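You operate a simulated robot arm through the tools that you are given. There is no shell and no other tool.

The job below is to be done with a simulated two-armed robot. You get a single attempt, and the scene is never put back.

JOB
Tip the orange tin into the wide tray and knead the leaf.
Fine: beige pad till the leaf is rolled; tin and pad go back. Set down upright: orange tin.

Only the result counts: the job must be done as asked and must still hold three seconds after the hand-in. Knocking over, shifting, dropping, spilling or breaking anything else fails it.

ROBOT AND FRAMES
Two 7-joint arms with two-finger parallel grippers on one trunk that stands fixed in place. Base frame: the origin is at the foot of the trunk, x ahead of it, y to its left, z up; the work surface is at about z = 0.763. Readings come in m, rad, newtons and seconds.
The left shoulder is at [0.105, 0.174, 1.097], the right one opposite. With the tool pointing down near the work surface each hand reaches from about 0.32 to 0.74 m from the base axis, measured 20 degrees to its own side. Payload 3.6 kg a hand.
Tool frame (each hand has its own): the origin (TCP) lies between the finger pads and is the grasp point; the fingertips stand 0.03 m ahead of it; z points along the fingers, y is the line along which they close. The gripper opens to 0.11 m. The fingers are 0.02 m wide and 0.01 m thick; the gripper's body (0.048 by 0.112 m) begins 0.055 m behind the TCP.
Orientation is that of the tool frame in the base frame, as a unit quaternion [w, x, y, z]. With the fingers straight down and closing along the base's y, the tool's x points along the base's -x, its y along +y and its z along -z.

CONTROLS
- The arms move only by the tool send_rows. It takes "left_moves", "right_moves" or both (then of equal length, played together; a hand with none holds still); each is a list of rows, each an object of numbers (a shift or turn left out is 0, a gripper value left out holds the last): "fingers": the gripper command, from -1 (fully open) to 1 (shut), values between in proportion; "dx", "dy", "dz": the shift along the base's x, y, z in units of 40 mm (1.0 is 40 mm); "wx", "wy", "wz": the turn, a rotation vector about the base's x, y, z in units of 6 degrees (1.0 is 6 degrees). In form: [{"fingers": .., "dx": .., "dy": .., "dz": .., "wx": .., "wy": .., "wz": ..}, ...]. A call has 1 to 20 rows; each row shifts and turns the commanded pose from where the row before left it. A call with a number of a shift or a turn outside -1 to 1 is refused whole. A row lasts 0.2 s, in which the tool goes at most 0.05 m and 0.15 rad; a call with a longer step from one row to the next is refused whole, and so is a gripper value outside its range. A pose out of reach is approached as far as the arm can. The call stops where the force on the tool passes 40 N (or 10 N more than at its start, if that is more) or the arm is blocked; 0.2 s more then pass. Each finger travels about 0.153 m/s and halts on what it meets, pressing with about 26 N; the grip force reading is that of the motor and also rises with nothing between the fingers. The clock runs only during rows and for 0.2 s after the last one: add rows that do not move to give the fingers time. The reply holds the time, the measured pose of the TCP, the force on the tool along the base axes, the opening and the grip force, in the units named above and with some noise, with the torque about the TCP (base axes, N m) and any sound that the robot's microphone picked up.
- Cameras (640 x 400 px; columns grow to the right, rows downward): "scene" is now at [0.2121, -0.0137, 1.2888]; the picture's right is [-0.27, -0.96, 0.00], its down [-0.52, 0.14, -0.84] and it looks along [0.81, -0.22, -0.54] (base axes); focal length 214 px, centre (320, 200). "left" rides on the left gripper at [0.072, -0.017, -0.103] in its tool frame; the picture's right is [0.23, 0.97, 0.00], its down [-0.76, 0.18, -0.62] and it looks along [-0.61, 0.14, 0.78] (tool axes); focal length 222 px, centre (320, 200). "right" rides on the right gripper at [0.072, 0.017, -0.103] in its tool frame; the picture's right is [-0.23, 0.97, 0.00], its down [-0.76, -0.18, -0.62] and it looks along [-0.61, -0.14, 0.78] (tool axes); focal length 222 px, centre (320, 200). There is no depth. A picture from a camera that has moved, and an enlarged one, comes with that camera's place and axes in the base frame and with its lens. The place of the scene camera against the robot may be out by one fixed shift of up to 0.025 m in any direction.
- capture(camera): a new picture of that camera. It takes no simulated time.
- slide_trunk(by): moves the trunk up (or, below 0, down) by that many m; the arms and the scene camera ride with it, the base frame stays. It gives what a move gives, with no picture.
- aim_head(pan, tilt): turns the head with the scene camera to pan (to the left, within 1.501 rad either way) and tilt (down, from -0.506 to 1.204), counted from straight ahead of the robot (the tilt from the chest, where the trunk bows). It gives what a move gives.
- zoom(camera, box): a new picture of the part [left, top, right, bottom] of that camera's present view, enlarged. It takes no simulated time.
- hand_in(): hands the job in; it is judged then, once.

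Places have to be worked out from the pictures, the camera data and where the tool is seen. Open the grippers and draw the arms clear of the work before you hand the job in, unless the task says otherwise.

The tools are called after "Request:" as a command line: name --argument value ..., lists and objects as JSON in quotes. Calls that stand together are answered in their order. send_rows: Moves the arms, as the interface text tells. Its arguments: {"type":"object","properties":{"left_moves":{"type":"array","items":{"type":"object","properties":{"fingers":{"type":"number"},"dx":{"type":"number"},"dy":{"type":"number"},"dz":{"type":"number"},"wx":{"type":"number"},"wy":{"type":"number"},"wz":{"type":"number"}}}},"right_moves":{"type":"array","items":{"type":"object","properties":{"fingers":{"type":"number"},"dx":{"type":"number"},"dy":{"type":"number"},"dz":{"type":"number"},"wx":{"type":"number"},"wy":{"type":"number"},"wz":{"type":"number"}}}}},"required":[]} The other tools are called the same way: slide_trunk (by) moves the trunk up or down; aim_head (pan, tilt) turns the head that bears the scene camera; capture (camera) takes a picture; zoom (camera, box) takes an enlarged picture of a part of a camera's view; hand_in () hands the job in.

At the start:

```text
time: 0.0
left_tool_pos: [0.451, 0.0414, 1.1863]
left_orientation: [0.0, 0.0, 1.0, 0.001]
left_contact_force: [0.3, 0.0, -0.8]
left_ft_torque: [0.0, -0.04, 0.0]
left_gripper_width: 0.11
left_grip_force: 0.0
right_tool_pos: [0.435, -0.3182, 1.1117]
right_orientation: [0.0, 0.001, 1.0, 0.0]
right_contact_force: [-1.2, -0.5, 0.3]
right_ft_torque: [0.03, 0.02, 0.03]
right_gripper_width: 0.1099
right_grip_force: 0.1
trunk travel left (down, up): [-0.214, 0.549]
head pan, tilt (commanded): [-0.269, 0.572]
```

scene: 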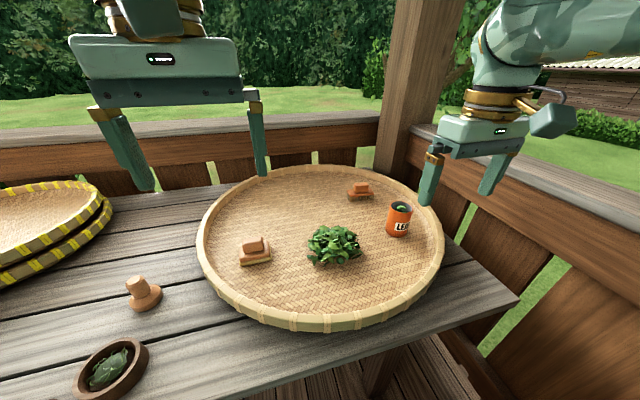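
right: 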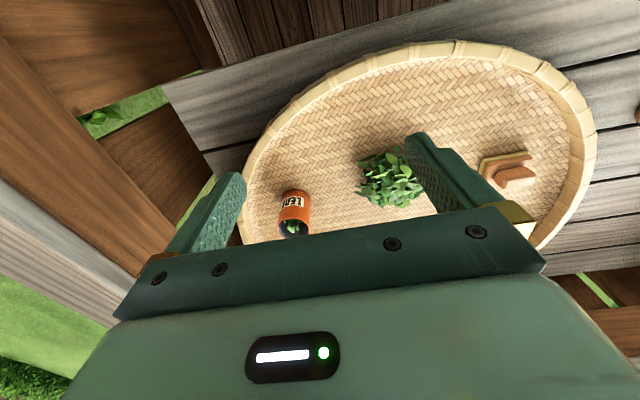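
left: 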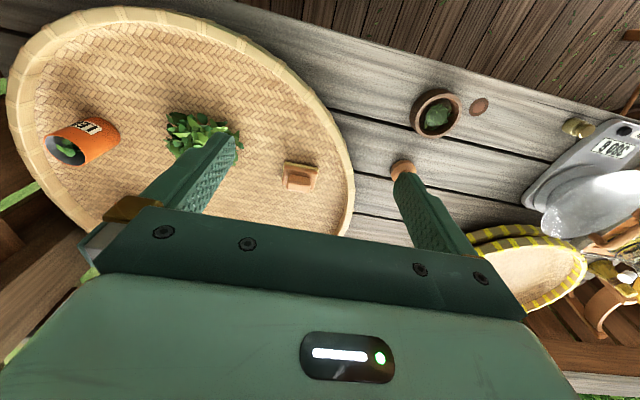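

The scene shows a wide tray with a leaf heap, an orange tin standing in the tray, and two pad-like blocks in it; there's also a stamp-like thing outside. I'll take enlarged views to identify each object.

Request:
zoom --camera "scene" --box '[190, 160, 450, 330]'

Request:
zoom --camera "scene" --box '[0, 170, 200, 400]'

Request:
zoom --camera "right" --box '[230, 30, 600, 260]'

Request:
zoom --camera "left" --box '[0, 0, 360, 240]'

Request:
zoom --camera "left" --box '[360, 60, 640, 360]'

```text
2.35 times, centred on (320, 245) of scene
camera zoom: at [0.2121, -0.0137, 1.2888], right [-0.27, -0.96, 0.0], down [-0.52, 0.14, -0.84], along [0.81, -0.22, -0.54], focal length 505 px, centre (320, 94)
```

zoom: 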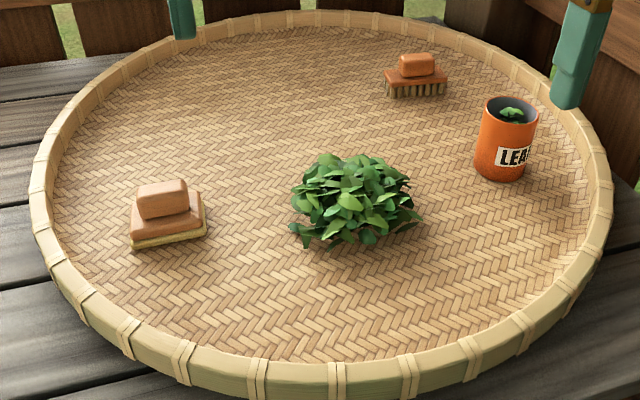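

```text
1.74 times, centred on (100, 285) of scene
camera zoom: at [0.2121, -0.0137, 1.2888], right [-0.27, -0.96, 0.0], down [-0.52, 0.14, -0.84], along [0.81, -0.22, -0.54], focal length 373 px, centre (703, 52)
```

zoom: 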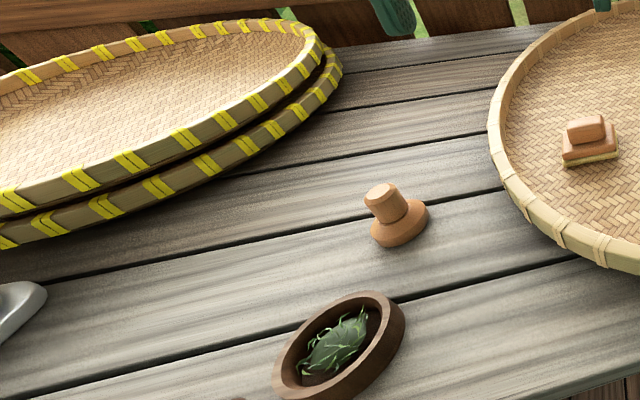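

```text
1.73 times, centred on (415, 145) of right
camera zoom: at [0.3631, -0.3013, 1.2135], right [0.23, 0.97, 0.0], down [0.76, -0.18, 0.62], along [0.61, -0.14, -0.78], focal length 384 px, centre (156, 295)
```

zoom: 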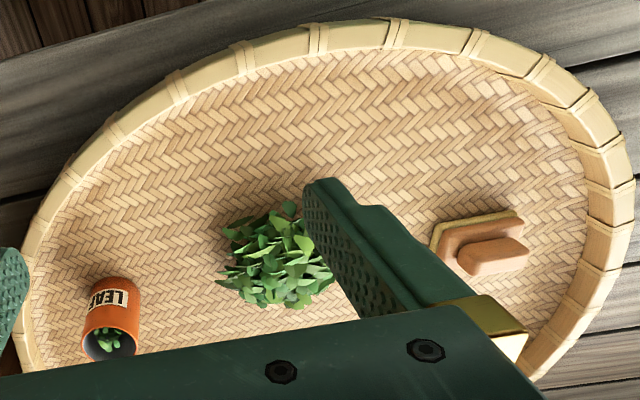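

```text
1.67 times, centred on (180, 120) of left
camera zoom: at [0.3797, 0.0242, 1.29], right [-0.23, 0.97, 0.0], down [0.76, 0.18, 0.62], along [0.61, 0.14, -0.78], focal length 370 px, centre (553, 333)
```

zoom: 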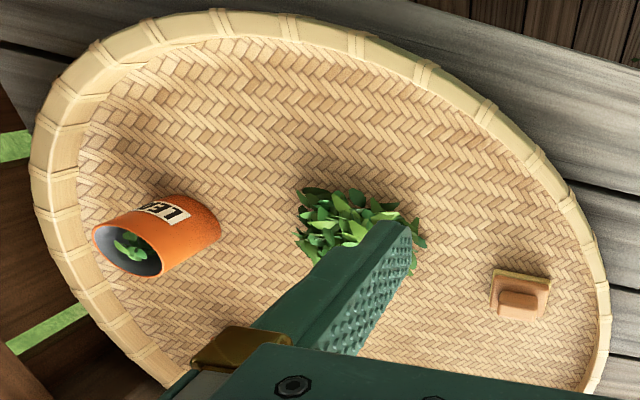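

```text
1.33 times, centred on (500, 210) of left
camera zoom: at [0.3797, 0.0242, 1.29], right [-0.23, 0.97, 0.0], down [0.76, 0.18, 0.62], along [0.61, 0.14, -0.78], focal length 296 px, centre (80, 187)
```

zoom: 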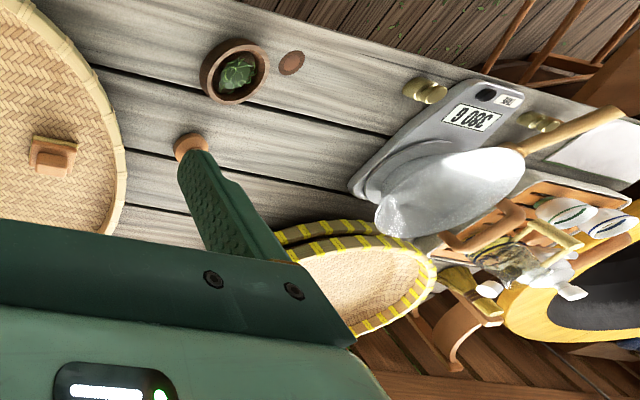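

The pad on the left has a beige base, and the one at far right looks like a bristle brush. I'll zoom in tightly on pad, brush, tin and heap to get their orientation and size.

Request:
zoom --camera "scene" --box '[225, 225, 285, 275]'

Request:
zoom --camera "scene" --box '[340, 170, 430, 245]'

Request:
zoom --camera "left" --box '[270, 145, 340, 205]'

Request:
zoom --camera "right" --box '[460, 130, 560, 210]'

Request:
zoom --camera "right" --box '[250, 170, 350, 240]'

```text
8.00 times, centred on (255, 250) of scene
camera zoom: at [0.2121, -0.0137, 1.2888], right [-0.27, -0.96, 0.0], down [-0.52, 0.14, -0.84], along [0.81, -0.22, -0.54], focal length 1716 px, centre (840, -200)
```

zoom: 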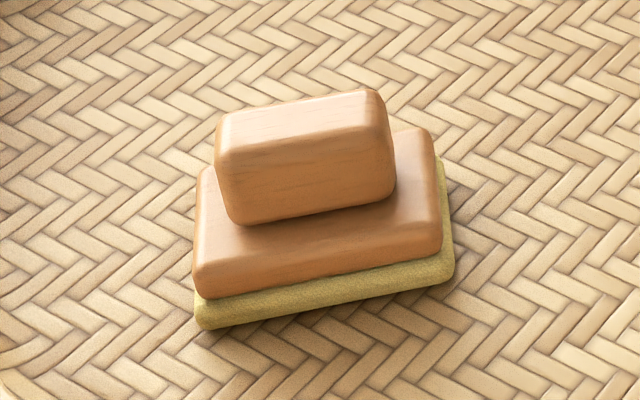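

```text
5.33 times, centred on (385, 208) of scene
camera zoom: at [0.2121, -0.0137, 1.2888], right [-0.27, -0.96, 0.0], down [-0.52, 0.14, -0.84], along [0.81, -0.22, -0.54], focal length 1144 px, centre (-27, 160)
```

zoom: 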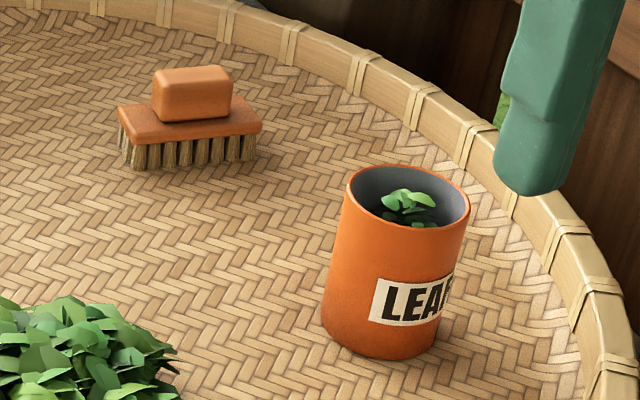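

```text
6.67 times, centred on (305, 175) of left
camera zoom: at [0.3797, 0.0242, 1.29], right [-0.23, 0.97, 0.0], down [0.76, 0.18, 0.62], along [0.61, 0.14, -0.78], focal length 1481 px, centre (420, 367)
```

zoom: 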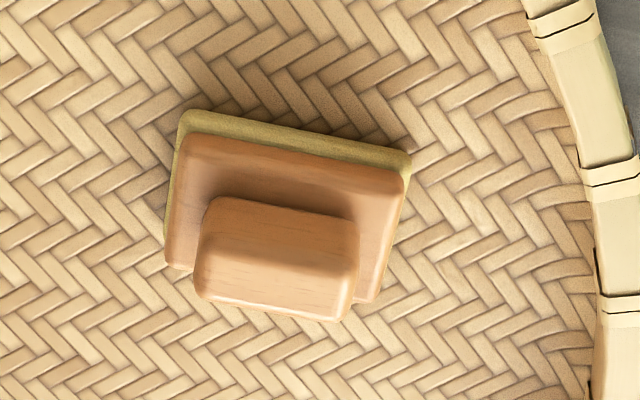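

```text
5.00 times, centred on (510, 170) of right
camera zoom: at [0.3631, -0.3013, 1.2135], right [0.23, 0.97, 0.0], down [0.76, -0.18, 0.62], along [0.61, -0.14, -0.78], focal length 1111 px, centre (-630, 350)
```

zoom: 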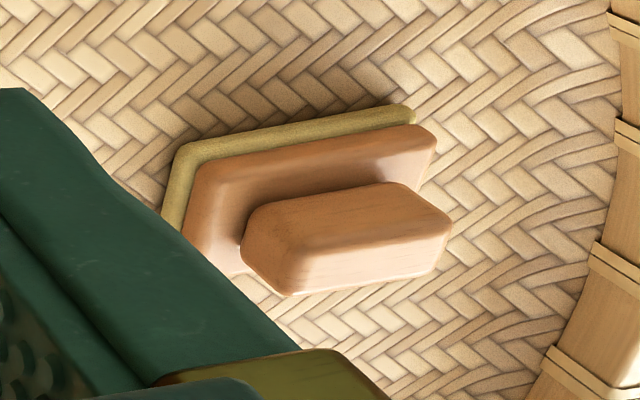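

```text
5.71 times, centred on (300, 205) of right
camera zoom: at [0.3631, -0.3013, 1.2135], right [0.23, 0.97, 0.0], down [0.76, -0.18, 0.62], along [0.61, -0.14, -0.78], focal length 1269 px, centre (434, 171)
```

zoom: 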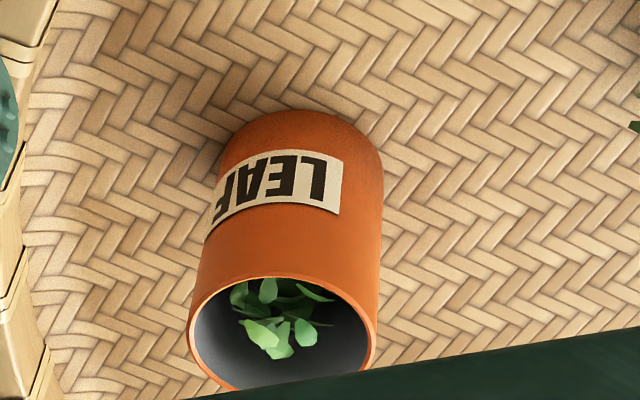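

The tray holds the beige-soled pad near (0.705, 0.043), the heap near (0.65, -0.20), the tin near (0.70, -0.44) with its rim at about z 0.865, and the brush much further off. I'll draw the left arm aside and start tilting the right hand forward (about 60°, turned 24° outward) to approach the tin from the side.

Request:
send_rows --right_moves '[{"fingers": -1, "wy": -1, "dx": 0.2, "dy": -0.1, "dz": 0}, {"wy": -1, "dx": 0.2, "dy": -0.1}, {"wy": -1, "dx": 0.2, "dy": -0.1}, {"wy": -1, "dx": 0.2, "dy": -0.1}, {"wy": -1, "dx": 0.2, "dy": -0.1}, {"wy": -1, "dx": 0.2, "dy": -0.1}, {"wy": -1, "dx": 0.2, "dy": -0.1}, {"wy": -1, "dx": 0.2, "dy": -0.1}, {"wy": -1, "dx": 0.2, "dy": -0.1}, {"wy": -1, "dx": 0.2, "dy": -0.1}, {"wz": -1}, {"wz": -1}, {"wz": -1}, {"wz": -1}]' --left_moves '[{"dy": 0.5}, {"dy": 0.5}, {"dy": 0.5}, {"dy": 0.5}, {"dy": 0.5}, {"dy": 0.5}, {"dy": 0.5}, {"dy": 0.5}, {"dy": 0.5}, {"dy": 0.5}, {"dy": 0.5}, {"dy": 0.5}, {}, {}]'

Request:
capture --camera "scene"

Request:
capture --camera "right"

```text
time: 3.0
left_tool_pos: [0.453, 0.2117, 1.1865]
left_orientation: [-0.001, 0.0, 1.0, 0.0]
left_contact_force: [0.9, 0.7, 0.1]
left_ft_torque: [0.01, 0.01, 0.0]
left_gripper_width: 0.1099
left_grip_force: 0.1
left hand out of reach, approached as far as the arm can: row 9, 10, 11, 12
right_tool_pos: [0.5164, -0.3583, 1.1102]
right_orientation: [0.489, 0.18, 0.847, -0.104]
right_contact_force: [-0.1, 0.0, -0.4]
right_ft_torque: [0.01, -0.01, -0.03]
right_gripper_width: 0.1102
right_grip_force: 0.1
trunk travel left (down, up): [-0.214, 0.549]
head pan, tilt (commanded): [-0.269, 0.572]
```

```text
taken
camera scene: at [0.2123, -0.0129, 1.2888], right [-0.27, -0.96, 0.0], down [-0.52, 0.14, -0.84], along [0.81, -0.22, -0.54], focal length 214 px, centre (320, 200)
```

scene: 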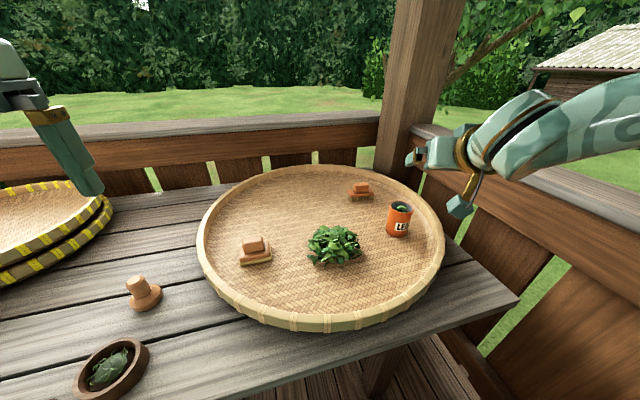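

```text
taken
camera right: at [0.4079, -0.2908, 1.0992], right [0.5, 0.84, 0.2], down [-0.22, -0.1, 0.97], along [0.84, -0.53, 0.13], focal length 222 px, centre (320, 200)
```

right: 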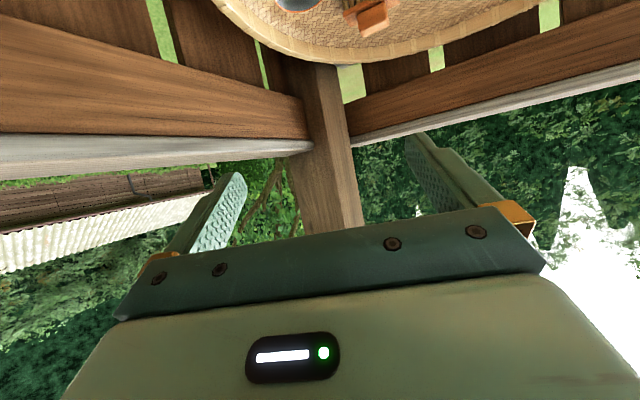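

The right hand is tilted as planned and the tray is untouched. I'll zoom on the right fingertips and tin in the scene view to calibrate the scene camera's shift.

Request:
zoom --camera "scene" --box '[380, 120, 500, 240]'

Request:
zoom --camera "scene" --box '[370, 190, 430, 245]'

Request:
capture --camera "left"

```text
3.33 times, centred on (440, 180) of scene
camera zoom: at [0.2123, -0.0129, 1.2888], right [-0.27, -0.96, 0.0], down [-0.52, 0.14, -0.84], along [0.81, -0.22, -0.54], focal length 715 px, centre (-80, 267)
```

zoom: 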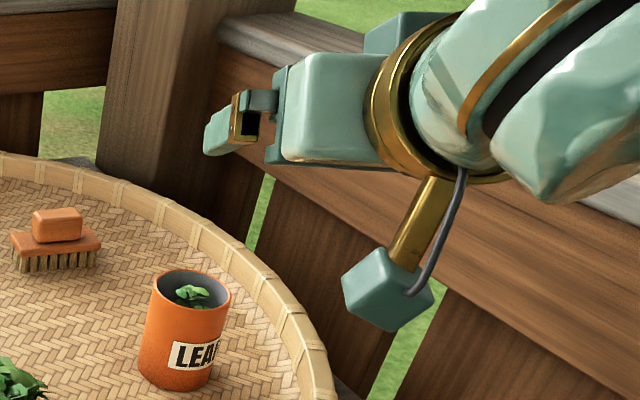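

```text
7.27 times, centred on (400, 218) of scene
camera zoom: at [0.2123, -0.0129, 1.2888], right [-0.27, -0.96, 0.0], down [-0.52, 0.14, -0.84], along [0.81, -0.22, -0.54], focal length 1560 px, centre (-262, 73)
```

zoom: 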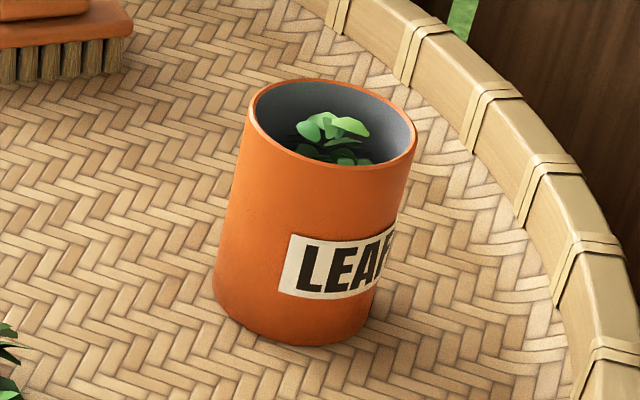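

```text
taken
camera left: at [0.38, 0.1947, 1.2895], right [-0.23, 0.97, 0.0], down [0.76, 0.18, 0.62], along [0.61, 0.14, -0.78], focal length 222 px, centre (320, 200)
```

left: 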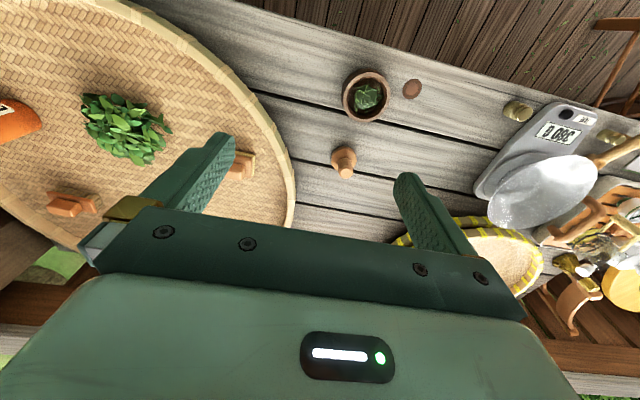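

Scene camera is off by roughly (-0.012, -0.003, -0.017), which agrees with the wrist-camera estimate of the tin near (0.70, -0.44). I'll move the right hand to a stand-off point behind and above the tin along the tool's axis.

Request:
send_rows --right_moves '[{"dx": 0.333, "dy": -0.154, "dz": -0.75}, {"dx": 0.333, "dy": -0.154, "dz": -0.75}, {"dx": 0.333, "dy": -0.154, "dz": -0.75}, {"dx": 0.333, "dy": -0.154, "dz": -0.75}, {"dx": 0.333, "dy": -0.154, "dz": -0.75}, {"dx": 0.333, "dy": -0.154, "dz": -0.75}, {}]'

Request:
capture --camera "right"

Request:
zoom --camera "scene" --box '[350, 150, 510, 260]'

```text
time: 4.6
left_tool_pos: [0.4514, 0.211, 1.1871]
left_orientation: [0.001, 0.001, 1.0, 0.0]
left_contact_force: [-0.6, -0.3, 0.4]
left_ft_torque: [0.0, -0.01, 0.01]
left_gripper_width: 0.11
left_grip_force: 0.0
right_tool_pos: [0.5953, -0.3968, 0.9318]
right_orientation: [0.49, 0.18, 0.847, -0.105]
right_contact_force: [-0.7, 0.7, 0.0]
right_ft_torque: [-0.05, 0.01, -0.05]
right_gripper_width: 0.11
right_grip_force: 0.1
trunk travel left (down, up): [-0.214, 0.549]
head pan, tilt (commanded): [-0.269, 0.572]
```

```text
taken
camera right: at [0.487, -0.3288, 0.9199], right [0.5, 0.84, 0.2], down [-0.22, -0.1, 0.97], along [0.84, -0.53, 0.14], focal length 222 px, centre (320, 200)
```

right: 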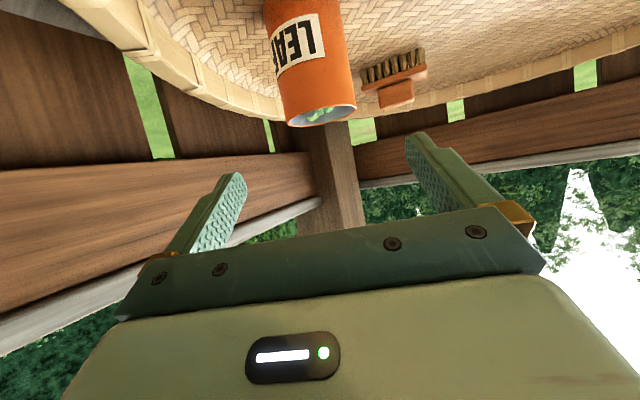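

```text
3.64 times, centred on (430, 205) of scene
camera zoom: at [0.2116, -0.0134, 1.2889], right [-0.27, -0.96, 0.0], down [-0.52, 0.14, -0.84], along [0.81, -0.22, -0.54], focal length 780 px, centre (-80, 182)
```

zoom: 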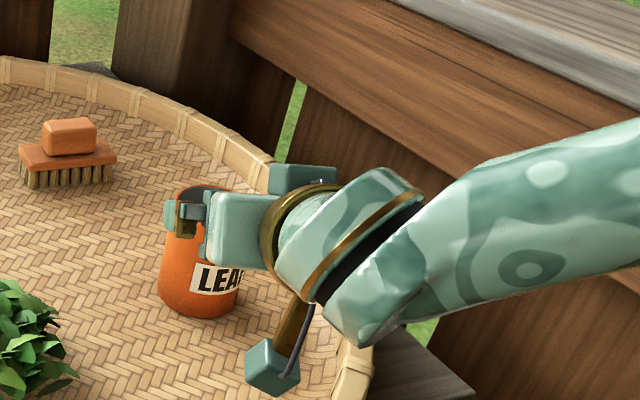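

Wrist view puts the tin's mouth centre at about (0.699, -0.440), within 2 mm of the hand's centre line, and the camera box has clearance over the tray. I'll advance down and forward to straddle the tin with the fingers open.

Request:
send_rows --right_moves '[{"dx": 0.432, "dy": -0.184, "dz": -0.375}, {"dx": 0.432, "dy": -0.184, "dz": -0.375}, {"dx": 0.432, "dy": -0.184, "dz": -0.375}, {"dx": 0.432, "dy": -0.184, "dz": -0.375}, {"dx": 0.432, "dy": -0.184, "dz": -0.375}, {"dx": 0.432, "dy": -0.184, "dz": -0.375}, {}]'

Request:
capture --camera "right"

Request:
zoom --camera "scene" --box '[350, 160, 490, 260]'

```text
time: 6.2
left_tool_pos: [0.4513, 0.2125, 1.186]
left_orientation: [0.001, 0.0, 1.0, 0.0]
left_contact_force: [0.0, 0.6, -0.2]
left_ft_torque: [-0.01, -0.02, 0.0]
left_gripper_width: 0.1099
left_grip_force: 0.1
right_tool_pos: [0.699, -0.4399, 0.8407]
right_orientation: [0.49, 0.179, 0.847, -0.104]
right_contact_force: [1.3, -0.9, -0.4]
right_ft_torque: [-0.01, 0.0, 0.03]
right_gripper_width: 0.1097
right_grip_force: 0.1
trunk travel left (down, up): [-0.214, 0.549]
head pan, tilt (commanded): [-0.269, 0.572]
```

```text
taken
camera right: at [0.591, -0.3733, 0.8289], right [0.5, 0.84, 0.2], down [-0.22, -0.1, 0.97], along [0.84, -0.53, 0.13], focal length 222 px, centre (320, 200)
```

right: 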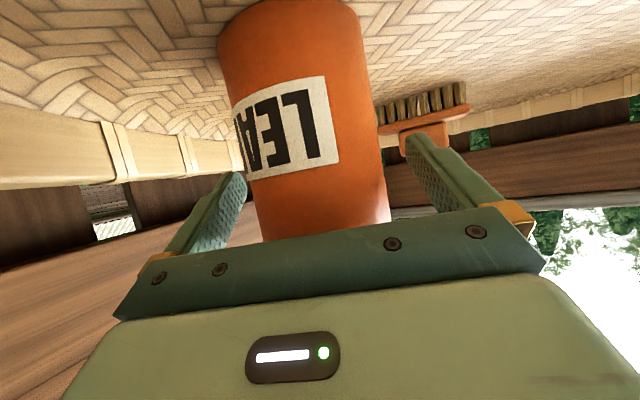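

```text
4.00 times, centred on (420, 210) of scene
camera zoom: at [0.2118, -0.0135, 1.2889], right [-0.27, -0.96, 0.0], down [-0.52, 0.14, -0.84], along [0.81, -0.22, -0.54], focal length 858 px, centre (-80, 160)
```

zoom: 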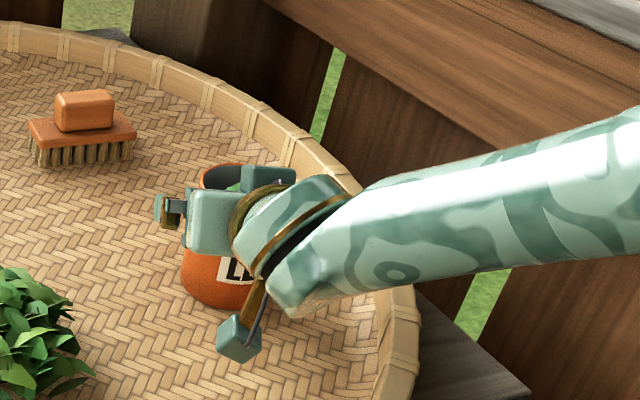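

The tin stands between the fingers with clearance both sides and no contact forces. I'll close the gripper on it and wait for it to settle.

Request:
send_rows --right_moves '[{"fingers": 0.2}, {"fingers": 1}, {}, {}]'

Request:
capture --camera "right"

```text
time: 7.2
left_tool_pos: [0.4526, 0.2121, 1.1866]
left_orientation: [0.0, -0.001, 1.0, 0.0]
left_contact_force: [-0.6, 0.3, -0.3]
left_ft_torque: [-0.01, 0.03, 0.0]
left_gripper_width: 0.11
left_grip_force: 0.0
right_tool_pos: [0.6986, -0.4406, 0.8397]
right_orientation: [0.488, 0.18, 0.847, -0.105]
right_contact_force: [0.2, 0.7, -0.2]
right_ft_torque: [0.02, -0.02, 0.03]
right_gripper_width: 0.0735
right_grip_force: 26.0
trunk travel left (down, up): [-0.214, 0.549]
head pan, tilt (commanded): [-0.269, 0.572]
```

```text
taken
camera right: at [0.5911, -0.3734, 0.8287], right [0.5, 0.84, 0.2], down [-0.22, -0.1, 0.97], along [0.84, -0.53, 0.13], focal length 222 px, centre (320, 200)
```

right: 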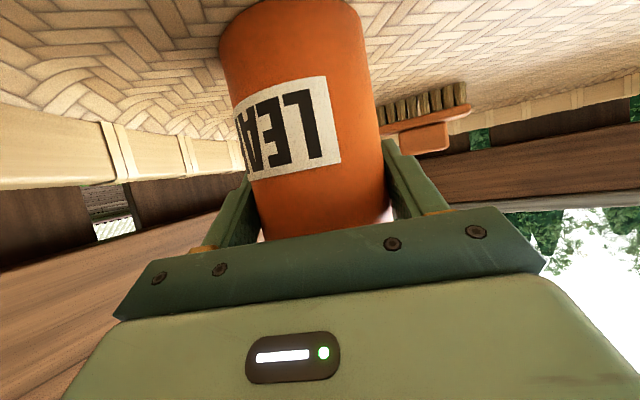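

The grip holds at 0.0735 m width with 26 N. I'll lift the tin straight up 0.12 m and look again.

Request:
send_rows --right_moves '[{"dz": 0.5}, {"dz": 0.75}, {"dz": 0.75}, {"dz": 0.75}, {"dz": 0.25}, {}]'

Request:
capture --camera "scene"

Request:
capture --camera "right"

```text
time: 8.6
left_tool_pos: [0.4516, 0.2106, 1.1847]
left_orientation: [0.001, 0.0, 1.0, 0.0]
left_contact_force: [-0.5, 0.4, 0.0]
left_ft_torque: [0.01, 0.0, 0.02]
left_gripper_width: 0.11
left_grip_force: 0.0
right_tool_pos: [0.6995, -0.4393, 0.9607]
right_orientation: [0.488, 0.18, 0.847, -0.105]
right_contact_force: [0.3, -0.4, -1.4]
right_ft_torque: [0.02, -0.04, 0.02]
right_gripper_width: 0.0734
right_grip_force: 26.0
trunk travel left (down, up): [-0.214, 0.549]
head pan, tilt (commanded): [-0.269, 0.572]
```

```text
taken
camera scene: at [0.2123, -0.0137, 1.2887], right [-0.27, -0.96, 0.0], down [-0.52, 0.14, -0.84], along [0.81, -0.22, -0.54], focal length 214 px, centre (320, 200)
```

scene: 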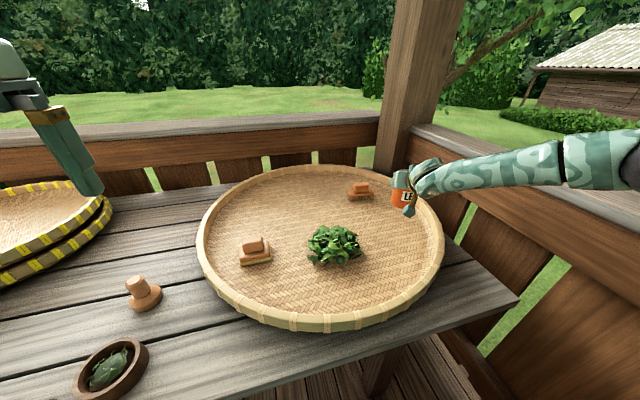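

```text
taken
camera right: at [0.5908, -0.3728, 0.9487], right [0.5, 0.84, 0.2], down [-0.22, -0.1, 0.97], along [0.84, -0.53, 0.13], focal length 222 px, centre (320, 200)
```

right: 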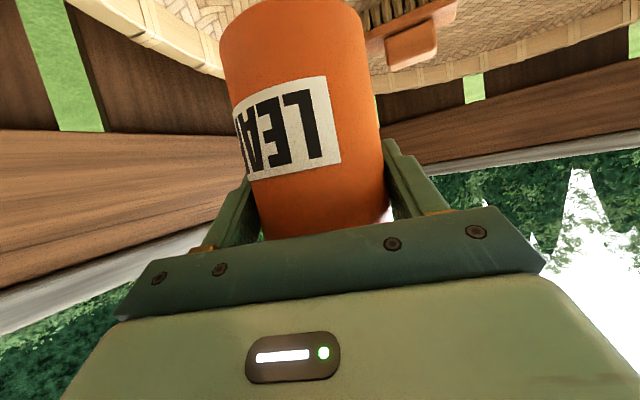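

The tin came up squarely in the grip. Next I'll carry it over the heap, turning the hand back to face straight ahead on the way.

Request:
send_rows --right_moves '[{"dx": -0.1, "dy": 0.6, "wz": 0.4}, {"dx": -0.1, "dy": 0.6, "wz": 0.4}, {"dx": -0.1, "dy": 0.6, "wz": 0.4}, {"dx": -0.1, "dy": 0.6, "wz": 0.4}, {"dx": -0.1, "dy": 0.6, "wz": 0.4}, {"dx": -0.1, "dy": 0.6, "wz": 0.4}, {"dx": -0.1, "dy": 0.6, "wz": 0.4}, {"dx": -0.1, "dy": 0.6, "wz": 0.4}, {"dx": -0.1, "dy": 0.6, "wz": 0.4}, {"dx": -0.1, "dy": 0.6, "wz": 0.4}, {}]'

Request:
capture --camera "scene"

```text
time: 11.0
left_tool_pos: [0.4521, 0.2115, 1.1864]
left_orientation: [0.0, 0.0, 1.0, 0.0]
left_contact_force: [-0.2, 1.2, -0.4]
left_ft_torque: [0.02, 0.0, 0.0]
left_gripper_width: 0.1098
left_grip_force: 0.0
right_tool_pos: [0.6593, -0.1995, 0.9601]
right_orientation: [0.499, 0.0, 0.866, 0.0]
right_contact_force: [0.0, 0.2, -2.0]
right_ft_torque: [-0.01, 0.02, 0.0]
right_gripper_width: 0.0732
right_grip_force: 25.6
trunk travel left (down, up): [-0.214, 0.549]
head pan, tilt (commanded): [-0.269, 0.572]
```

```text
taken
camera scene: at [0.2123, -0.0138, 1.2888], right [-0.27, -0.96, 0.0], down [-0.52, 0.14, -0.84], along [0.81, -0.22, -0.54], focal length 214 px, centre (320, 200)
```

scene: 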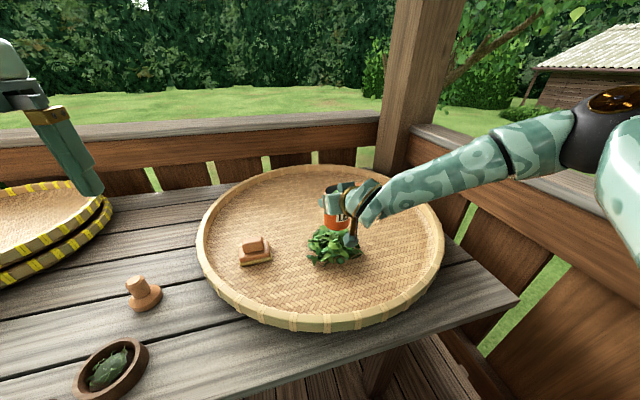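

Tin is over the heap at (0.66, -0.20, 0.96), still upright and held. I'll bring the tool to horizontal (tin leans 30° back) and lower slightly, then begin rolling it about the forward axis.

Request:
send_rows --right_moves '[{"wy": -1, "dz": -0.1, "dx": 0.05}, {"wy": -1, "dz": -0.1, "dx": 0.05}, {"wy": -1, "dz": -0.1, "dx": 0.05}, {"wy": -1, "dz": -0.1, "dx": 0.05}, {"wy": -1, "dz": -0.1, "dx": 0.05}, {"wx": 0.7}, {"wx": 0.8}, {"wx": 0.8}, {"wx": 0.7}, {}]'

Request:
zoom --camera "scene" --box '[250, 140, 450, 290]'

Request:
capture --camera "right"

```text
time: 13.2
left_tool_pos: [0.4521, 0.2114, 1.1866]
left_orientation: [-0.001, 0.0, 1.0, 0.0]
left_contact_force: [-0.9, 0.2, -0.2]
left_ft_torque: [-0.01, 0.0, -0.01]
left_gripper_width: 0.1097
left_grip_force: 0.2
right_tool_pos: [0.6703, -0.2009, 0.9475]
right_orientation: [0.697, 0.111, 0.7, 0.109]
right_contact_force: [0.4, -0.1, -1.7]
right_ft_torque: [0.01, 0.0, 0.01]
right_gripper_width: 0.0733
right_grip_force: 26.3
right hand out of reach, approached as far as the arm can: row 9
trunk travel left (down, up): [-0.214, 0.549]
head pan, tilt (commanded): [-0.269, 0.572]
```

```text
2.67 times, centred on (350, 215) of scene
camera zoom: at [0.2124, -0.0134, 1.2887], right [-0.27, -0.96, 0.0], down [-0.52, 0.14, -0.84], along [0.81, -0.22, -0.54], focal length 572 px, centre (240, 160)
```

zoom: 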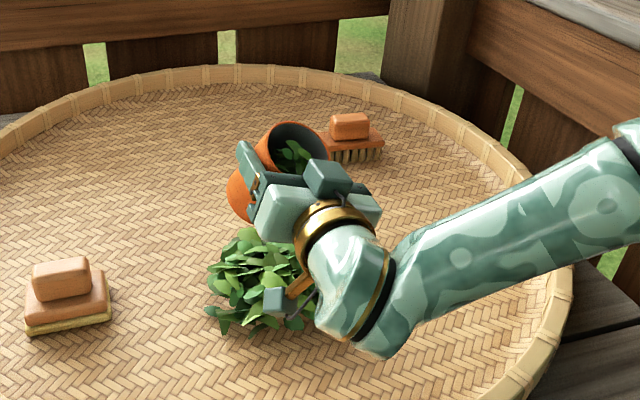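

```text
taken
camera right: at [0.5658, -0.1627, 0.883], right [0.0, 0.86, 0.52], down [-0.62, -0.4, 0.67], along [0.78, -0.32, 0.53], focal length 222 px, centre (320, 200)
```

right: 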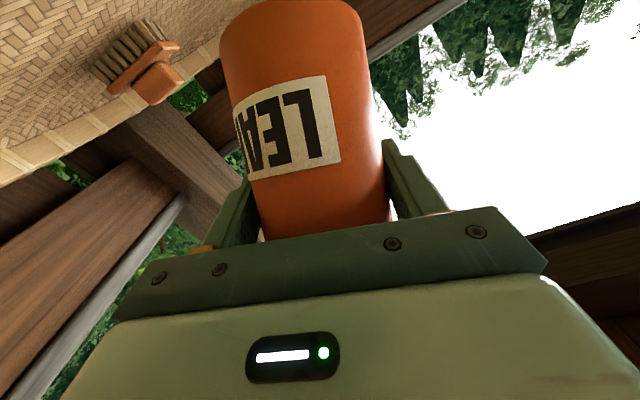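

Rolling this way reaches the arm's limit at about 18°, with nothing spilled. I'll roll the other way (mouth toward the left) and see how far it goes.

Request:
send_rows --right_moves '[{"wx": -0.75}, {"wx": -0.75}, {"wx": -0.75}, {"wx": -0.75}, {"wx": -1}, {"wx": -1}, {"wx": -1}, {"wx": -1}, {"wx": -1}, {}]'

Request:
zoom --camera "scene" --box '[250, 140, 450, 290]'

```text
time: 15.4
left_tool_pos: [0.4523, 0.2103, 1.1859]
left_orientation: [0.0, 0.0, 1.0, 0.0]
left_contact_force: [0.2, 0.4, -0.4]
left_ft_torque: [-0.02, 0.03, 0.0]
left_gripper_width: 0.1099
left_grip_force: 0.1
right_tool_pos: [0.6687, -0.2023, 0.9472]
right_orientation: [0.682, -0.183, 0.683, -0.184]
right_contact_force: [0.5, 0.2, -1.5]
right_ft_torque: [0.02, 0.06, 0.03]
right_gripper_width: 0.0735
right_grip_force: 25.8
trunk travel left (down, up): [-0.214, 0.549]
head pan, tilt (commanded): [-0.269, 0.572]
```

```text
2.67 times, centred on (350, 215) of scene
camera zoom: at [0.2123, -0.0136, 1.2888], right [-0.27, -0.96, 0.0], down [-0.52, 0.14, -0.84], along [0.81, -0.22, -0.54], focal length 572 px, centre (240, 160)
```

zoom: 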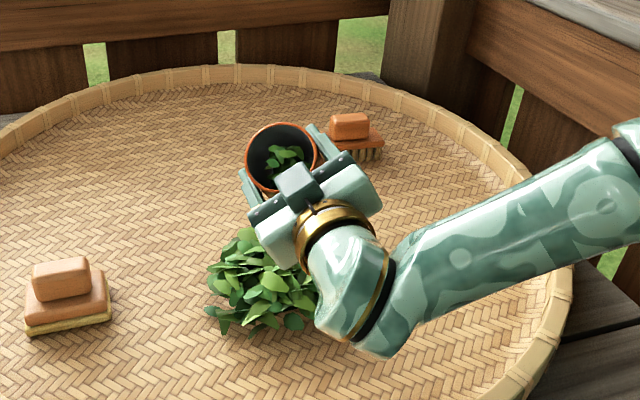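

No limit in this direction so far at −30° roll. I'll carry on rolling toward −120° above the heap.

Request:
send_rows --right_moves '[{"wx": -1}, {"wx": -1}, {"wx": -1}, {"wx": -1}, {"wx": -1}, {"wx": -1}, {"wx": -1}, {"wx": -1}, {"wx": -1}, {"wx": -1}, {}]'

Request:
zoom --camera "scene" --box '[250, 140, 450, 290]'

```text
time: 17.8
left_tool_pos: [0.452, 0.2106, 1.1861]
left_orientation: [0.0, 0.0, 1.0, 0.0]
left_contact_force: [0.0, 0.1, 0.7]
left_ft_torque: [-0.04, 0.02, -0.01]
left_gripper_width: 0.1099
left_grip_force: 0.0
right_tool_pos: [0.6696, -0.2026, 0.9477]
right_orientation: [-0.5, 0.501, -0.499, 0.5]
right_contact_force: [0.1, 0.3, -1.3]
right_ft_torque: [0.03, 0.03, -0.02]
right_gripper_width: 0.0732
right_grip_force: 26.0
trunk travel left (down, up): [-0.214, 0.549]
head pan, tilt (commanded): [-0.269, 0.572]
```

```text
2.67 times, centred on (350, 215) of scene
camera zoom: at [0.2123, -0.0136, 1.2888], right [-0.27, -0.96, 0.0], down [-0.52, 0.14, -0.84], along [0.81, -0.22, -0.54], focal length 572 px, centre (240, 160)
```

zoom: 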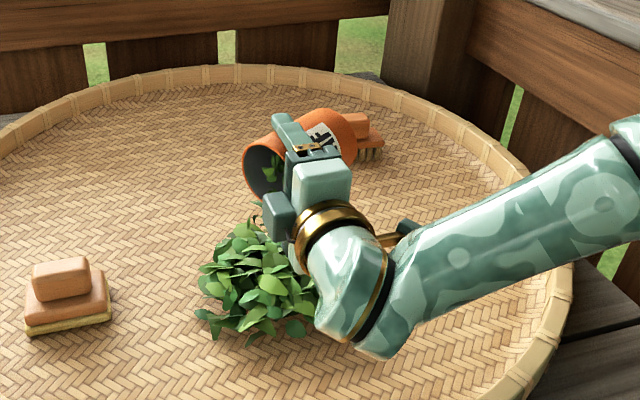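

At 90° the leaves are starting to come out onto the heap. I'll continue to about −150° and hold to let everything fall.

Request:
send_rows --right_moves '[{"wx": -1}, {"wx": -1}, {"wx": -1}, {"wx": -1}, {"wx": -1}, {"wx": -1}, {"wx": -1}, {"wx": -1}, {"wx": -1}, {}, {}, {}]'

Request:
zoom --camera "scene" --box '[250, 140, 450, 290]'

Request:
capture --camera "left"

```text
time: 20.4
left_tool_pos: [0.4509, 0.2109, 1.186]
left_orientation: [0.0, 0.0, 1.0, 0.0]
left_contact_force: [-1.0, 0.0, 0.7]
left_ft_torque: [-0.01, -0.01, 0.0]
left_gripper_width: 0.11
left_grip_force: 0.0
right_tool_pos: [0.6694, -0.2011, 0.9463]
right_orientation: [-0.217, 0.673, -0.219, 0.672]
right_contact_force: [-0.7, 0.5, -1.1]
right_ft_torque: [0.0, 0.02, -0.02]
right_gripper_width: 0.0732
right_grip_force: 25.8
trunk travel left (down, up): [-0.214, 0.549]
head pan, tilt (commanded): [-0.269, 0.572]
```

```text
2.67 times, centred on (350, 215) of scene
camera zoom: at [0.2123, -0.0135, 1.2888], right [-0.27, -0.96, 0.0], down [-0.52, 0.14, -0.84], along [0.81, -0.22, -0.54], focal length 572 px, centre (240, 160)
```

zoom: 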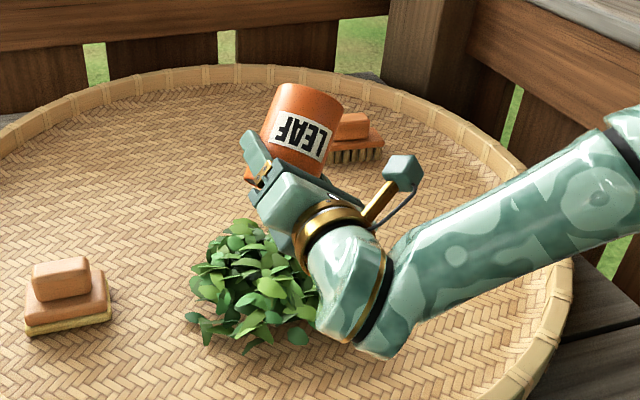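

```text
taken
camera left: at [0.3799, 0.1941, 1.2897], right [-0.23, 0.97, 0.0], down [0.76, 0.18, 0.62], along [0.61, 0.14, -0.78], focal length 222 px, centre (320, 200)
```

left: 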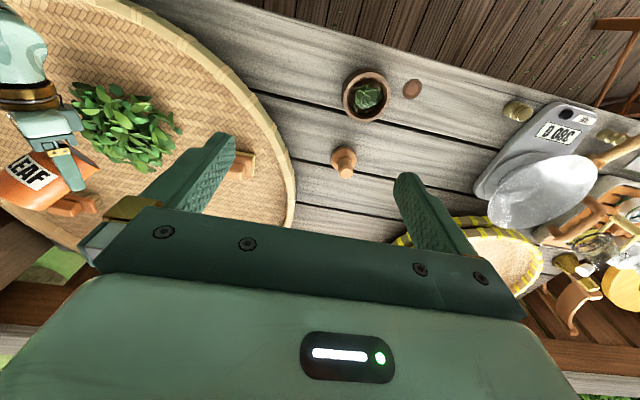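

The heap has grown with the tipped leaves. I'll roll a bit further and hold a while so the tin empties completely, then compare.

Request:
send_rows --right_moves '[{"wx": -1}, {"wx": -1}, {}, {}, {}, {}, {}, {}, {}, {}]'

Request:
zoom --camera "scene" --box '[250, 140, 450, 290]'

```text
time: 22.6
left_tool_pos: [0.4514, 0.2122, 1.1874]
left_orientation: [-0.001, 0.0, 1.0, 0.0]
left_contact_force: [0.0, 0.3, 0.4]
left_ft_torque: [-0.03, -0.03, 0.02]
left_gripper_width: 0.1099
left_grip_force: 0.1
right_tool_pos: [0.6685, -0.2011, 0.946]
right_orientation: [-0.147, 0.692, -0.147, 0.691]
right_contact_force: [0.4, 0.2, -1.6]
right_ft_torque: [0.04, 0.0, -0.03]
right_gripper_width: 0.0731
right_grip_force: 26.0
trunk travel left (down, up): [-0.214, 0.549]
head pan, tilt (commanded): [-0.269, 0.572]
```

```text
2.67 times, centred on (350, 215) of scene
camera zoom: at [0.2123, -0.0135, 1.2888], right [-0.27, -0.96, 0.0], down [-0.52, 0.14, -0.84], along [0.81, -0.22, -0.54], focal length 572 px, centre (240, 160)
```

zoom: 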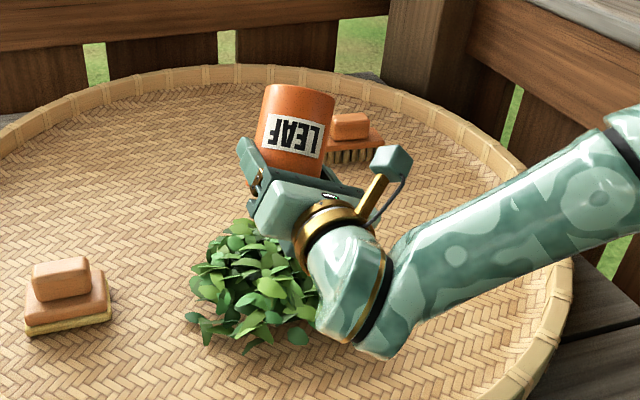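

The heap no longer changes, so the tin should be empty. I'll roll it back to where the scene camera can look into the mouth.

Request:
send_rows --right_moves '[{"wx": 1}, {"wx": 1}, {"wx": 1}, {"wx": 1}, {"wx": 1}, {"wx": 1}, {"wx": 1}, {"wx": 1}, {"wx": 1}, {"wx": 1}, {"wx": 1}, {"wx": 1}, {"wx": 1}, {"wx": 1}, {"wx": 1}, {"wx": 1}, {"wx": 1}, {"wx": 1}, {"wx": 1}, {"wx": 1}]'

Request:
zoom --camera "scene" --box '[250, 140, 450, 290]'

Request:
zoom --camera "scene" --box '[320, 170, 380, 220]'

```text
time: 26.8
left_tool_pos: [0.4512, 0.2113, 1.1855]
left_orientation: [0.0, 0.0, 1.0, 0.0]
left_contact_force: [-0.1, -0.8, 0.5]
left_ft_torque: [0.0, -0.01, -0.02]
left_gripper_width: 0.11
left_grip_force: 0.0
right_tool_pos: [0.6694, -0.2002, 0.9473]
right_orientation: [0.672, -0.217, 0.673, -0.218]
right_contact_force: [-0.3, -0.1, -1.0]
right_ft_torque: [0.03, 0.04, 0.0]
right_gripper_width: 0.0731
right_grip_force: 25.8
trunk travel left (down, up): [-0.214, 0.549]
head pan, tilt (commanded): [-0.269, 0.572]
```

```text
2.67 times, centred on (350, 215) of scene
camera zoom: at [0.2123, -0.0136, 1.2888], right [-0.27, -0.96, 0.0], down [-0.52, 0.14, -0.84], along [0.81, -0.22, -0.54], focal length 572 px, centre (240, 160)
```

zoom: 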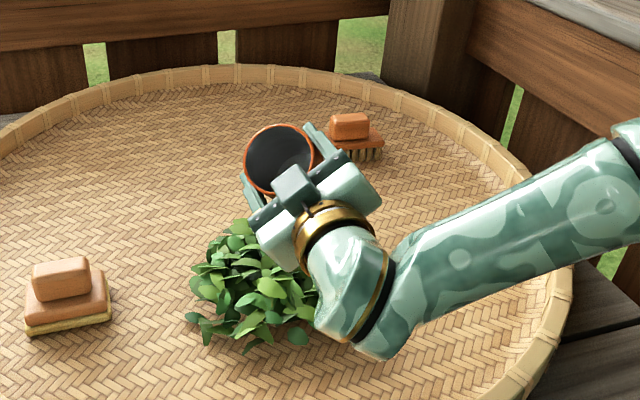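

```text
8.00 times, centred on (350, 195) of scene
camera zoom: at [0.2123, -0.0136, 1.2888], right [-0.27, -0.96, 0.0], down [-0.52, 0.14, -0.84], along [0.81, -0.22, -0.54], focal length 1716 px, centre (80, 240)
```

zoom: 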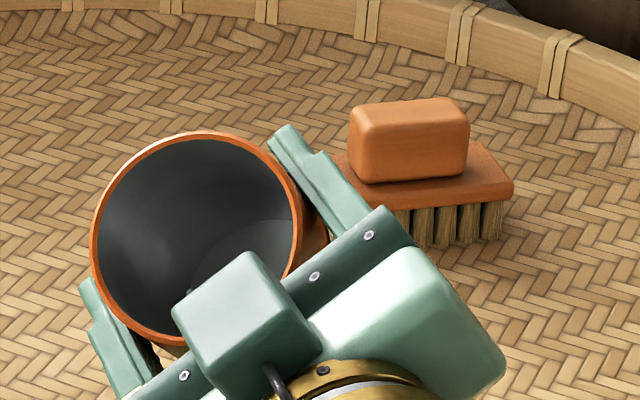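

The tin is empty. I'll undo the remaining roll and the pitch, then carry it back toward its place with the reverse of the outward motion.

Request:
send_rows --right_moves '[{"wx": 1}, {"wx": 1}, {"wx": 1}, {"wx": 1}, {"wx": 1}, {"wx": 1}, {"wy": 1, "dz": 0.06}, {"wy": 1, "dz": 0.06}, {"wy": 1, "dz": 0.06}, {"wy": 1, "dz": 0.06}, {"wy": 1, "dz": 0.06}, {}]'

Request:
send_rows --right_moves '[{"dx": 0.08, "dy": -0.6, "wz": -0.4}, {"dx": 0.08, "dy": -0.6, "wz": -0.4}, {"dx": 0.08, "dy": -0.6, "wz": -0.4}, {"dx": 0.08, "dy": -0.6, "wz": -0.4}, {"dx": 0.08, "dy": -0.6, "wz": -0.4}, {"dx": 0.08, "dy": -0.6, "wz": -0.4}, {"dx": 0.08, "dy": -0.6, "wz": -0.4}, {"dx": 0.08, "dy": -0.6, "wz": -0.4}, {"dx": 0.08, "dy": -0.6, "wz": -0.4}, {"dx": 0.08, "dy": -0.6, "wz": -0.4}, {}, {}]'

Request:
capture --camera "right"

Request:
capture --camera "scene"

```text
time: 29.4
left_tool_pos: [0.4523, 0.2129, 1.1877]
left_orientation: [0.0, 0.0, 1.0, 0.0]
left_contact_force: [-0.3, -0.1, -0.5]
left_ft_torque: [-0.01, -0.03, 0.02]
left_gripper_width: 0.1102
left_grip_force: 0.0
right_tool_pos: [0.6702, -0.2012, 0.9583]
right_orientation: [0.499, 0.0, 0.867, 0.0]
right_contact_force: [-0.2, -0.3, -0.7]
right_ft_torque: [0.0, 0.01, 0.01]
right_gripper_width: 0.0732
right_grip_force: 25.6
trunk travel left (down, up): [-0.214, 0.549]
head pan, tilt (commanded): [-0.269, 0.572]
```

```text
time: 32.0
left_tool_pos: [0.4518, 0.2102, 1.1855]
left_orientation: [0.0, 0.001, 1.0, 0.0]
left_contact_force: [-0.3, 0.7, 0.3]
left_ft_torque: [-0.01, 0.01, -0.04]
left_gripper_width: 0.11
left_grip_force: 0.0
right_tool_pos: [0.7014, -0.4422, 0.957]
right_orientation: [0.488, 0.181, 0.848, -0.104]
right_contact_force: [-0.6, 0.6, -0.6]
right_ft_torque: [0.01, 0.01, -0.01]
right_gripper_width: 0.0734
right_grip_force: 26.3
trunk travel left (down, up): [-0.214, 0.549]
head pan, tilt (commanded): [-0.269, 0.572]
```

```text
taken
camera right: at [0.5937, -0.3746, 0.9466], right [0.5, 0.84, 0.2], down [-0.22, -0.1, 0.97], along [0.84, -0.53, 0.13], focal length 222 px, centre (320, 200)
```

right: 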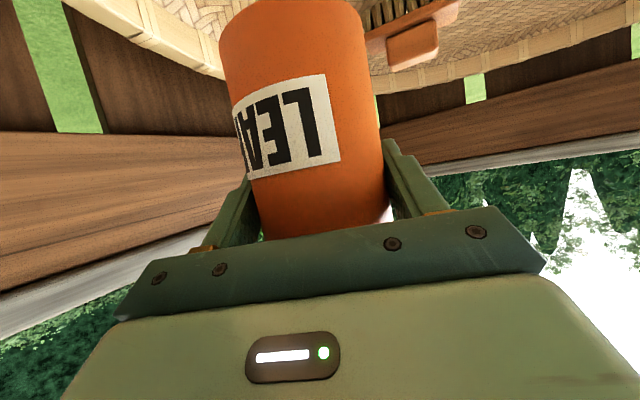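

```text
taken
camera scene: at [0.2123, -0.0138, 1.2888], right [-0.27, -0.96, 0.0], down [-0.52, 0.14, -0.84], along [0.81, -0.22, -0.54], focal length 214 px, centre (320, 200)
```

scene: 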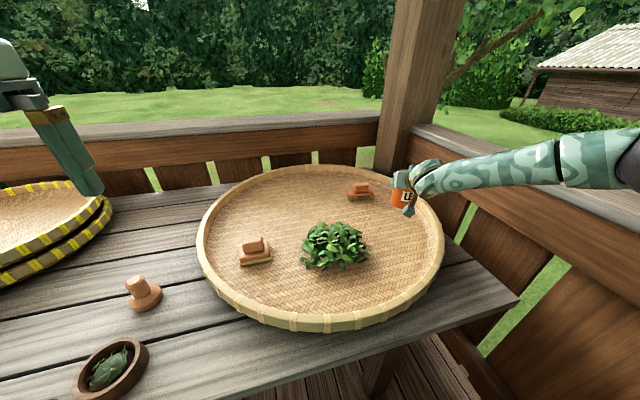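

Tin is back above its spot with the same pose in the grip. I'll lower it to just above its original grasp height of 0.840, then creep the last bit.

Request:
send_rows --right_moves '[{"dx": -0.06, "dy": 0.042, "dz": -0.6}, {"dz": -0.7}, {"dz": -0.7}, {"dz": -0.5}, {"dz": -0.2}, {}, {"dz": -0.05}, {"dz": -0.05}, {}]'

```text
time: 34.0
left_tool_pos: [0.4523, 0.2106, 1.1856]
left_orientation: [-0.001, -0.001, 1.0, 0.0]
left_contact_force: [0.9, -0.2, 0.1]
left_ft_torque: [0.03, 0.0, 0.01]
left_gripper_width: 0.1101
left_grip_force: 0.0
right_tool_pos: [0.7, -0.4395, 0.8459]
right_orientation: [0.489, 0.18, 0.847, -0.105]
right_contact_force: [0.3, -1.1, -2.3]
right_ft_torque: [-0.03, -0.02, 0.0]
right_gripper_width: 0.0732
right_grip_force: 26.2
trunk travel left (down, up): [-0.214, 0.549]
head pan, tilt (commanded): [-0.269, 0.572]
```

Height is 0.846, about 5 mm above the original; I'll creep down in 1 mm steps watching the force.

Request:
send_rows --right_moves '[{"dz": -0.03}, {"dz": -0.03}, {"dz": -0.03}, {}]'

Request:
send_rows --right_moves '[{"dz": -0.025}, {}]'

Request:
capture --camera "right"

```text
time: 35.0
left_tool_pos: [0.4516, 0.2106, 1.1865]
left_orientation: [0.0, 0.0, 1.0, 0.0]
left_contact_force: [0.4, -0.4, -0.3]
left_ft_torque: [-0.04, -0.01, 0.01]
left_gripper_width: 0.11
left_grip_force: 0.0
right_tool_pos: [0.6993, -0.4389, 0.8428]
right_orientation: [0.489, 0.18, 0.847, -0.105]
right_contact_force: [-0.2, -0.7, -1.3]
right_ft_torque: [-0.01, -0.04, 0.02]
right_gripper_width: 0.0734
right_grip_force: 25.5
trunk travel left (down, up): [-0.214, 0.549]
head pan, tilt (commanded): [-0.269, 0.572]
```

```text
time: 35.6
left_tool_pos: [0.4518, 0.2109, 1.1859]
left_orientation: [0.0, 0.0, 1.0, 0.0]
left_contact_force: [0.6, -0.7, -0.7]
left_ft_torque: [0.0, -0.01, 0.01]
left_gripper_width: 0.11
left_grip_force: 0.1
right_tool_pos: [0.6993, -0.4401, 0.8413]
right_orientation: [0.489, 0.18, 0.847, -0.105]
right_contact_force: [0.5, 0.3, -0.9]
right_ft_torque: [0.0, 0.02, -0.01]
right_gripper_width: 0.0731
right_grip_force: 26.1
trunk travel left (down, up): [-0.214, 0.549]
head pan, tilt (commanded): [-0.269, 0.572]
```

```text
taken
camera right: at [0.5908, -0.3727, 0.8306], right [0.5, 0.84, 0.2], down [-0.22, -0.1, 0.97], along [0.84, -0.53, 0.13], focal length 222 px, centre (320, 200)
```

right: 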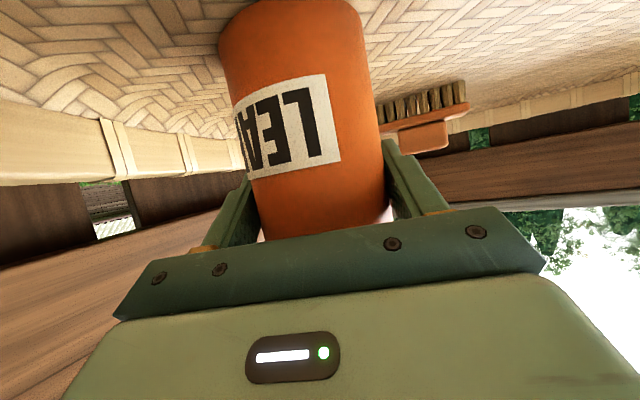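

Still about 1–2 mm above original with no contact reading; I'll go down a further millimetre at a time.

Request:
send_rows --right_moves '[{"dz": -0.025}, {}]'

Request:
send_rows --right_moves '[{"dz": -0.02}, {}]'

```text
time: 36.2
left_tool_pos: [0.4517, 0.211, 1.1861]
left_orientation: [0.0, 0.0, 1.0, 0.001]
left_contact_force: [1.0, 0.4, -0.2]
left_ft_torque: [0.01, 0.01, 0.0]
left_gripper_width: 0.1099
left_grip_force: 0.1
right_tool_pos: [0.7, -0.4411, 0.8417]
right_orientation: [0.489, 0.18, 0.847, -0.105]
right_contact_force: [0.3, 0.2, -1.2]
right_ft_torque: [-0.02, -0.03, 0.01]
right_gripper_width: 0.0734
right_grip_force: 25.8
trunk travel left (down, up): [-0.214, 0.549]
head pan, tilt (commanded): [-0.269, 0.572]
```

```text
time: 36.8
left_tool_pos: [0.4519, 0.211, 1.1863]
left_orientation: [0.0, 0.0, 1.0, 0.0]
left_contact_force: [-0.7, 0.5, 0.7]
left_ft_torque: [-0.02, 0.03, -0.01]
left_gripper_width: 0.1098
left_grip_force: 0.0
right_tool_pos: [0.6986, -0.4394, 0.84]
right_orientation: [0.489, 0.18, 0.847, -0.104]
right_contact_force: [0.5, -0.7, 2.0]
right_ft_torque: [0.05, -0.05, -0.04]
right_gripper_width: 0.0733
right_grip_force: 26.4
trunk travel left (down, up): [-0.214, 0.549]
head pan, tilt (commanded): [-0.269, 0.572]
```

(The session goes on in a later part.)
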